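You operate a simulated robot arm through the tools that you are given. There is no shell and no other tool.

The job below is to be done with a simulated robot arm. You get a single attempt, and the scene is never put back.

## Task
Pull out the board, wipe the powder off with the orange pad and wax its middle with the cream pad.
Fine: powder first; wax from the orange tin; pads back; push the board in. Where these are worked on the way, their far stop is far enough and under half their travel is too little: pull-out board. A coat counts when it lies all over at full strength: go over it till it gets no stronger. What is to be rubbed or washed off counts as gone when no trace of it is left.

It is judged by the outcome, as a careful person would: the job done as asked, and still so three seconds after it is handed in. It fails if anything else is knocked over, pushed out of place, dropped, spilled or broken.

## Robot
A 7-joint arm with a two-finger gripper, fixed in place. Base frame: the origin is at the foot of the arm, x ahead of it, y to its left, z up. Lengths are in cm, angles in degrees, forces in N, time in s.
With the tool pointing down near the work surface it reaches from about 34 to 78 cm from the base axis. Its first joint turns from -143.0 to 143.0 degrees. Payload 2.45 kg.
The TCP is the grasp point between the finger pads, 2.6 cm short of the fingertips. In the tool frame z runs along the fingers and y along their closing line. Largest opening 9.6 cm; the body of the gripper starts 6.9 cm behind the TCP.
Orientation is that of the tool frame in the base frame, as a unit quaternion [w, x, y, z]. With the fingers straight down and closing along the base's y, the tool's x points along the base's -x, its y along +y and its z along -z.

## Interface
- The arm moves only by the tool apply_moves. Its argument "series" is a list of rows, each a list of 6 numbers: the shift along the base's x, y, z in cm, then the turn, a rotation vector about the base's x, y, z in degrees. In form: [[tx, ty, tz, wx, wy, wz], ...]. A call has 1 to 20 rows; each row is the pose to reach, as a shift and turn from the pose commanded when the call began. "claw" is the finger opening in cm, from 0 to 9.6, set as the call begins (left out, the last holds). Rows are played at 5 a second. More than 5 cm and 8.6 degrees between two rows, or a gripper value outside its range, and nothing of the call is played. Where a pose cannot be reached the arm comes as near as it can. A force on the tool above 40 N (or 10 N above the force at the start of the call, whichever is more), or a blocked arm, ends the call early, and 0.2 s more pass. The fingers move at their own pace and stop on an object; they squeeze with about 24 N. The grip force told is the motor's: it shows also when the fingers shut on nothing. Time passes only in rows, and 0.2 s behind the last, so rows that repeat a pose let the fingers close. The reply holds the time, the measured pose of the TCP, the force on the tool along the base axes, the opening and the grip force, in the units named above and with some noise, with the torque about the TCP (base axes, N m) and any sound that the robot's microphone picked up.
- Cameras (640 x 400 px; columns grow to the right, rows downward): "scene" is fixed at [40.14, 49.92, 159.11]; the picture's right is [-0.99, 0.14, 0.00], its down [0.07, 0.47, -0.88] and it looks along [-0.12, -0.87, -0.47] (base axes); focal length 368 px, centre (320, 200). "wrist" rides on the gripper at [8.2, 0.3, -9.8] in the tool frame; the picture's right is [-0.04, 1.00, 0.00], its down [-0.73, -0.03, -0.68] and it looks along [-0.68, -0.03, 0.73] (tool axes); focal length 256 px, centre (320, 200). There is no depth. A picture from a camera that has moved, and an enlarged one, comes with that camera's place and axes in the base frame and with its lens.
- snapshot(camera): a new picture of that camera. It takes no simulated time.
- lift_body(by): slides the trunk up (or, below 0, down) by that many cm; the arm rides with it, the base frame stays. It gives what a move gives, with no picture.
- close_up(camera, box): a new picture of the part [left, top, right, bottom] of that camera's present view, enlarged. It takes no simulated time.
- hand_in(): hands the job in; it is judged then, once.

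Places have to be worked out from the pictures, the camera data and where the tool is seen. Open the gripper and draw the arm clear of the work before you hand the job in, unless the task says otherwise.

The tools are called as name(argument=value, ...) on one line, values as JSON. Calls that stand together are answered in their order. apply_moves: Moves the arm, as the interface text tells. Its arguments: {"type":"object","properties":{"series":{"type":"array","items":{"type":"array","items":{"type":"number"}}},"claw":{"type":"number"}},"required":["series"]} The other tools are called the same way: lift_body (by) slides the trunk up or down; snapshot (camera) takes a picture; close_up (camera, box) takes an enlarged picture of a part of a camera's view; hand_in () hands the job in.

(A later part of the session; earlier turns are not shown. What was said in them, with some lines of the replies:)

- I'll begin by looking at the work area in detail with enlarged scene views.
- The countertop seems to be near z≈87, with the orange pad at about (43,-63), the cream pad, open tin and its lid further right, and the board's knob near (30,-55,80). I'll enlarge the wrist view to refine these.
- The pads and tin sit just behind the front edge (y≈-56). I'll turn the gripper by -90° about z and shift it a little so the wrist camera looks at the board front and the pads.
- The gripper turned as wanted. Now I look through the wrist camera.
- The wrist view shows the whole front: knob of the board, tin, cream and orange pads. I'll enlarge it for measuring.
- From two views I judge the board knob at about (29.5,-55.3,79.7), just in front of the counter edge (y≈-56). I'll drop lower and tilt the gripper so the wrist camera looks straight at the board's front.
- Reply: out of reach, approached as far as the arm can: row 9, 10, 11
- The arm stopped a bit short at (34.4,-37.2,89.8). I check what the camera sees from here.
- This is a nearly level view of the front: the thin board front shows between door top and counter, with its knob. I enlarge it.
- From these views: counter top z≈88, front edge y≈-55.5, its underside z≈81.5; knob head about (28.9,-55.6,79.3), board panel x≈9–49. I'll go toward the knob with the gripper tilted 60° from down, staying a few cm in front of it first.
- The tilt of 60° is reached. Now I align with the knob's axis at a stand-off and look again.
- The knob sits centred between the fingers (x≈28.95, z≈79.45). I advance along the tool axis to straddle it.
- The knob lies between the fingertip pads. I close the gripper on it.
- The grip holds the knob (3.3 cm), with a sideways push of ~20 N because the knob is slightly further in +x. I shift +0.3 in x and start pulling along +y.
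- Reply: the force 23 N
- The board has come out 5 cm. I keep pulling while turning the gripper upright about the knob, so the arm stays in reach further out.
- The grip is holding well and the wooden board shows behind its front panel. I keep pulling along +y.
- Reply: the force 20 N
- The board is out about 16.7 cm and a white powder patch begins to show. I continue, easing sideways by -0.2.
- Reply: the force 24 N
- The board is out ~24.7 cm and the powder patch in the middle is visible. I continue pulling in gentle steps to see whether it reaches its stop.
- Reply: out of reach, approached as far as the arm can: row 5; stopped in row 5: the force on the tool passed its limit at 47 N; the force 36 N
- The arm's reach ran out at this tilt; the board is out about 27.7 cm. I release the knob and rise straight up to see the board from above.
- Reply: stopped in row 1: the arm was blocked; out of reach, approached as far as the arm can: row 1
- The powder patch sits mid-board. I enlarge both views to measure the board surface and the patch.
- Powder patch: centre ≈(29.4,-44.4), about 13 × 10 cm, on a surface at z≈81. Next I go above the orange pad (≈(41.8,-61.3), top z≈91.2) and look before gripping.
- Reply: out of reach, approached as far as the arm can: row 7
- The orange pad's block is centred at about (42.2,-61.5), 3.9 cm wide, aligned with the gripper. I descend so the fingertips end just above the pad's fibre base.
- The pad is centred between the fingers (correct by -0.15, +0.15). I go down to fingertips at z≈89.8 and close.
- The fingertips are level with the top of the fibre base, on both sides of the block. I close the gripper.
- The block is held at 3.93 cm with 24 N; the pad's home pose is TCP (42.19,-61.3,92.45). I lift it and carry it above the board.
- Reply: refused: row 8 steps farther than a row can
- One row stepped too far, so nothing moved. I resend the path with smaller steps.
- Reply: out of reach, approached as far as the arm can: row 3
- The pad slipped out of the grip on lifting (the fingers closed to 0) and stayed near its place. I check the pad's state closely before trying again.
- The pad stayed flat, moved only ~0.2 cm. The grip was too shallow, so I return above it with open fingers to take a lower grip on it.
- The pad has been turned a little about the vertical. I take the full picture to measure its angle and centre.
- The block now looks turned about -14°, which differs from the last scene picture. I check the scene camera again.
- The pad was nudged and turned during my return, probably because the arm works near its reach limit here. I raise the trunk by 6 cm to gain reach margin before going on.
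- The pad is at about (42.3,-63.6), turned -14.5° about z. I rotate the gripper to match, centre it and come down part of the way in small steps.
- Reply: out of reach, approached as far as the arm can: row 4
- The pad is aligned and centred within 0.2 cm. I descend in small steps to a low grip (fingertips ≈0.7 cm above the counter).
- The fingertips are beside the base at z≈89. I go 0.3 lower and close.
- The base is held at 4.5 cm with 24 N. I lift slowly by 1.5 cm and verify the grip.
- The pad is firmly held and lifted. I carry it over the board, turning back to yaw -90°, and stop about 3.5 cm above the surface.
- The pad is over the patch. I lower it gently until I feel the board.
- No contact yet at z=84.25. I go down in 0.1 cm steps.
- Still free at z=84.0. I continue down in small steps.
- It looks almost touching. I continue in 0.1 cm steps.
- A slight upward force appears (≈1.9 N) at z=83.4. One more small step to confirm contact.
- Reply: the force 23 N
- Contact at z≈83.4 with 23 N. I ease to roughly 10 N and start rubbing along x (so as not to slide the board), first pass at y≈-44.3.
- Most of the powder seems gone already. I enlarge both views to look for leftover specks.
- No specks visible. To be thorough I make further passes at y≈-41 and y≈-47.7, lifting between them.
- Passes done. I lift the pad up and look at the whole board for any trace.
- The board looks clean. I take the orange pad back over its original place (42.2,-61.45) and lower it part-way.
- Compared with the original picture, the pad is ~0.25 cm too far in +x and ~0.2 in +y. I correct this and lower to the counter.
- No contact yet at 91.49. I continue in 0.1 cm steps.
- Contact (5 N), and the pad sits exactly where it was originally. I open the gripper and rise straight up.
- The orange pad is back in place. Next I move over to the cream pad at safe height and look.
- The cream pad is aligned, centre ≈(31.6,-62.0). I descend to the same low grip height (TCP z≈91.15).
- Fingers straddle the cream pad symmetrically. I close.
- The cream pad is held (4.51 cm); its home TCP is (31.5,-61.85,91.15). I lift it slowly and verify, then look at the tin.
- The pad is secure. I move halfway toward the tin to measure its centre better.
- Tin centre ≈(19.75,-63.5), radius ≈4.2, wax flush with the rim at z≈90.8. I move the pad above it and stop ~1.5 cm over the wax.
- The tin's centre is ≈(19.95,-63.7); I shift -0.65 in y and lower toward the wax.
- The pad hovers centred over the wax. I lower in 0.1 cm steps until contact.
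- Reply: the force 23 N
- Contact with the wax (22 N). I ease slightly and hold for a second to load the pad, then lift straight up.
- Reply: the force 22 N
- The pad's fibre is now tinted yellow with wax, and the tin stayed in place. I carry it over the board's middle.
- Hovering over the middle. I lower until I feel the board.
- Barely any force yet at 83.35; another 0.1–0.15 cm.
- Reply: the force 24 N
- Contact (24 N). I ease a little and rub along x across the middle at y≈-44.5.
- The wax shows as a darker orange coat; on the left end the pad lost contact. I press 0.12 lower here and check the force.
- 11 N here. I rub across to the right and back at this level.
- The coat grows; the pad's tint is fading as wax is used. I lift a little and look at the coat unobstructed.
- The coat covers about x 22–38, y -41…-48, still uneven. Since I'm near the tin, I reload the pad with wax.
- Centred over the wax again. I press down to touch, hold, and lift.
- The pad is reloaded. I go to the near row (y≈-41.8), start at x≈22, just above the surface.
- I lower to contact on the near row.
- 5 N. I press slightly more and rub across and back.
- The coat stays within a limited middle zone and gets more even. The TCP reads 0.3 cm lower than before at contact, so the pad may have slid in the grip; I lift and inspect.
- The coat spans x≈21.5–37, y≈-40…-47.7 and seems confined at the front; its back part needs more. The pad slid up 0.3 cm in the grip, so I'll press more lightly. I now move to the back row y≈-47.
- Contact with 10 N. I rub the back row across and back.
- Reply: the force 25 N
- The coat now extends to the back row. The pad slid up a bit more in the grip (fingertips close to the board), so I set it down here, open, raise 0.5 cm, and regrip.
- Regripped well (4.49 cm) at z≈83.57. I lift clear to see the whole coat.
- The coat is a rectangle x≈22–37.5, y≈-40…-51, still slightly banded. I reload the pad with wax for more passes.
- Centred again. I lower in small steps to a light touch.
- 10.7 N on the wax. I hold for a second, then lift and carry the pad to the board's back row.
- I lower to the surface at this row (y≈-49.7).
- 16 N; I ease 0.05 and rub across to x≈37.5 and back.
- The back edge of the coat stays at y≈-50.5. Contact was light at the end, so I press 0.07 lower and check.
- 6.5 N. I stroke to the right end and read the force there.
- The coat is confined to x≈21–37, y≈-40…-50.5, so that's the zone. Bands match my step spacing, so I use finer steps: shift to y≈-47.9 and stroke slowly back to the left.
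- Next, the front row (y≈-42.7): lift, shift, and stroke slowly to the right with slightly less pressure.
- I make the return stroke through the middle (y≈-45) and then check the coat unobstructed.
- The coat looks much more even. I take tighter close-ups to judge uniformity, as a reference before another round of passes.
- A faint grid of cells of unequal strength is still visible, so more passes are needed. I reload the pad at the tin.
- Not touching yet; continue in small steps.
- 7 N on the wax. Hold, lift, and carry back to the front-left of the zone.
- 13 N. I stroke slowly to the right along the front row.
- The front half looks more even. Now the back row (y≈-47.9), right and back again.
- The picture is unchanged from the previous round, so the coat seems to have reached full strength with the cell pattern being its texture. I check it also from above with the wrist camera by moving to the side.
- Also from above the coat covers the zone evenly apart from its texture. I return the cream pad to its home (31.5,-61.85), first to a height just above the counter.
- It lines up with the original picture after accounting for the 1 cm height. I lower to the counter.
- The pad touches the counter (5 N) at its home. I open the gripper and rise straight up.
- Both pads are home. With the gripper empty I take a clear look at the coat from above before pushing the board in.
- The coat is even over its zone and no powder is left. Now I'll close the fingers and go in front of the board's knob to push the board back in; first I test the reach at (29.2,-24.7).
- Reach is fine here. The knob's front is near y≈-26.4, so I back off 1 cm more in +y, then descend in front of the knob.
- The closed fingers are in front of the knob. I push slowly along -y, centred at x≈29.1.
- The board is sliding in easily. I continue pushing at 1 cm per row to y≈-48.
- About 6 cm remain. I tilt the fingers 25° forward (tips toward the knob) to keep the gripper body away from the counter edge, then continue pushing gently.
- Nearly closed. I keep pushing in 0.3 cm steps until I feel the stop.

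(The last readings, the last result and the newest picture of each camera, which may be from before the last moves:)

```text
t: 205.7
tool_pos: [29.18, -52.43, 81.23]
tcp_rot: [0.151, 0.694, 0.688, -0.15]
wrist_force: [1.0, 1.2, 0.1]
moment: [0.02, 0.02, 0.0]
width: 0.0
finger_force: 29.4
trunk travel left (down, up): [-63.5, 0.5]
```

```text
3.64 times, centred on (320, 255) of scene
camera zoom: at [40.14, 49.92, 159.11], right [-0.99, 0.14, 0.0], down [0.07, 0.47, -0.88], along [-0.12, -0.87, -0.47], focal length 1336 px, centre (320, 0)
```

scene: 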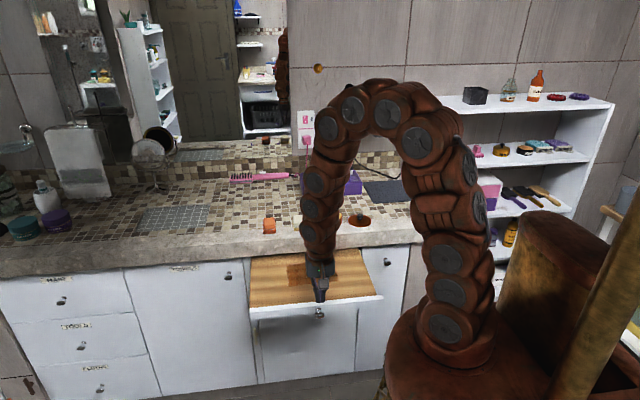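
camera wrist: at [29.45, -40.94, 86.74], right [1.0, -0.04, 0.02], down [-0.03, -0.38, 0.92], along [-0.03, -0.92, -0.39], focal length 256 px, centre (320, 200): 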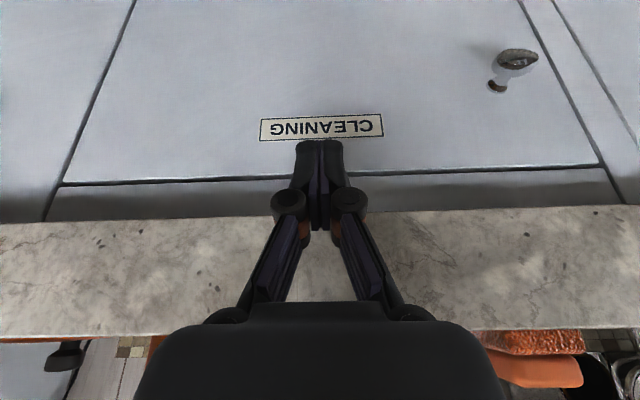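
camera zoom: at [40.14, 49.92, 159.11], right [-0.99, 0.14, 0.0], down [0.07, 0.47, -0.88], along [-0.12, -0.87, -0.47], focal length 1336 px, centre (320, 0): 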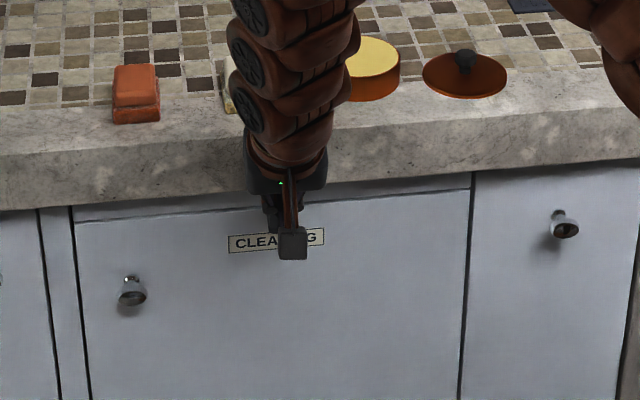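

The panel looks flush. I nudge a bit further to confirm it is at its stop.

apply_moves(series=[[0, -0.15, 0, 0, 0, 0], [0, -0.3, 0, 0, 0, 0], [0, -0.45, 0, 0, 0, 0], [0, -0.45, 0, 0, 0, 0]])

```text
t: 206.9
tool_pos: [29.0, -52.67, 81.16]
tcp_rot: [0.146, 0.693, 0.69, -0.15]
wrist_force: [5.2, 17.7, 5.3]
moment: [0.21, -0.09, 0.13]
width: 0.61
finger_force: 28.3
trunk travel left (down, up): [-63.5, 0.5]
stopped in row 4: the force on the tool passed its limit at 41 N (the readings are from after the stop); the commanded pose is now the measured one
```

The board is against its closed stop. I back away in +y, then rise clear.

apply_moves(series=[[0, 1, 0, 0, 0, 0], [0, 3, 0, 0, 0, 0], [0, 6, 1, 0, 0, 0], [0, 9, 3, 0, 0, 0], [0, 11, 6, 6, 0, 0], [0, 11, 10, 12, 0, 0], [0, 11, 14, 18, 0, 0], [0, 11, 18, 25, 0, 0], [0, 11, 22, 25, 0, 0], [0, 11, 22, 25, 0, 0]])

snapshot(camera="scene")

snapshot(camera="wrist")

close_up(camera="scene", box=[250, 200, 380, 281])

```text
t: 209.1
tool_pos: [28.89, -41.61, 103.18]
tcp_rot: [-0.006, 0.708, 0.706, 0.003]
wrist_force: [-0.1, -0.2, -0.6]
moment: [-0.03, -0.04, -0.02]
width: 0.0
finger_force: 28.6
trunk travel left (down, up): [-63.5, 0.5]
```

```text
taken
```

scene: 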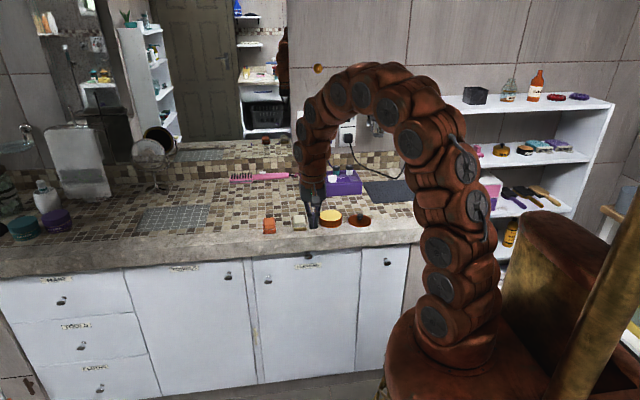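

```text
taken
camera wrist: at [29.25, -33.65, 113.01], right [1.0, -0.04, 0.0], down [-0.03, -0.74, 0.67], along [-0.03, -0.67, -0.74], focal length 256 px, centre (320, 200)
```

wrist: 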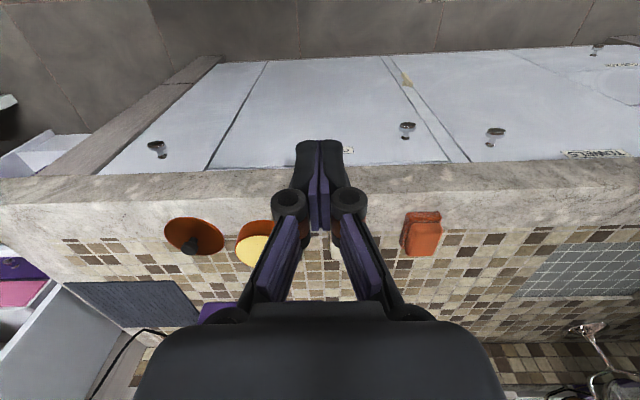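

```text
4.92 times, centred on (315, 240) of scene
camera zoom: at [40.14, 49.92, 159.11], right [-0.99, 0.14, 0.0], down [0.07, 0.47, -0.88], along [-0.12, -0.87, -0.47], focal length 1810 px, centre (345, 1)
```

zoom: 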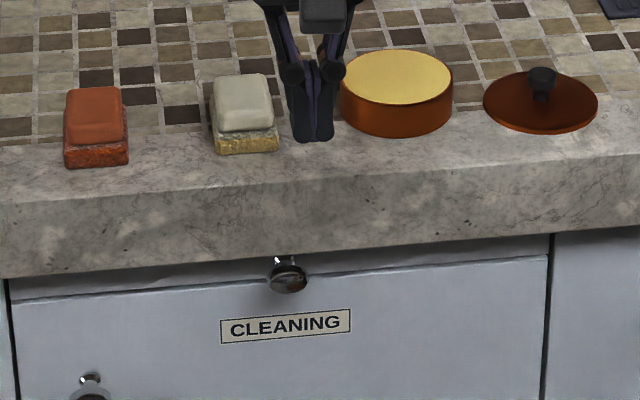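

Everything matches the starting picture: the board's knob is back at its closed place, both pads, tin and lid are in place. I open the gripper and draw the arm clear.

apply_moves(series=[[0, 2, 3, 0, 0, 0], [0, 4, 6, 0, 0, 0], [0, 6, 9, 0, 0, 0], [0, 8, 11, 0, 0, 0], [0, 8, 11, 0, 0, 0], [0, 8, 11, 0, 0, 0]], claw=9.6)

snapshot(camera="scene")

snapshot(camera="wrist")

```text
t: 210.5
tool_pos: [29.06, -33.66, 114.12]
tcp_rot: [-0.006, 0.708, 0.706, 0.003]
wrist_force: [-0.3, 0.4, 0.4]
moment: [0.0, 0.01, 0.01]
width: 9.61
finger_force: 0.1
trunk travel left (down, up): [-63.5, 0.5]
```

```text
taken
```

scene: 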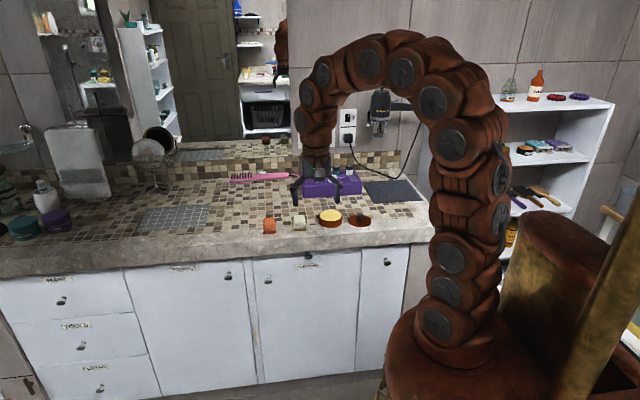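

```text
taken
camera wrist: at [29.4, -25.52, 124.02], right [1.0, -0.04, 0.0], down [-0.03, -0.74, 0.67], along [-0.03, -0.67, -0.74], focal length 256 px, centre (320, 200)
```

wrist: 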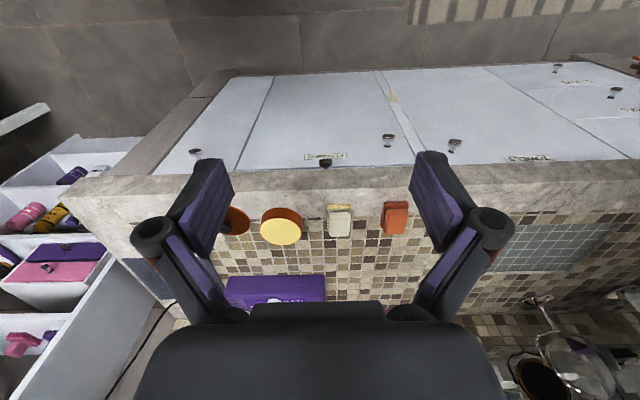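

The board is closed, both pads are home, the tin and lid are undisturbed, the gripper is open and clear of the work. I hand the job in.

hand_in()

```text
The job is handed in.
```

I pulled out the board, wiped off the powder, waxed the middle and pushed the board back in. The job has been handed in, and I haven't seen the verdict.

- **Board:** I pulled it out about 27 cm, where the arm ran out of reach, so I can't say for certain it was at its far stop. At the end I pushed it in until it met its closed stop, and the knob is back where it started.
- **Powder:** I wiped it off with the orange pad before any wax went on. Close-up views showed no specks left.
- **Wax:** I loaded the cream pad from the orange tin four times and coated a patch of about 16 × 10.5 cm in the middle. After the last reload I went over the front and back rows again and the coat looked no stronger. A faint grid pattern remains, which I took to be texture.
- **Pads:** both are back within a few millimetres of where they stood. On the first try the orange pad slipped from the grip, and it was nudged and turned on the counter as I came back for it. I put it back in its original spot when I returned it.

The tin and lid look unmoved, nothing was knocked over or dropped, and the gripper is open and clear of the counter.
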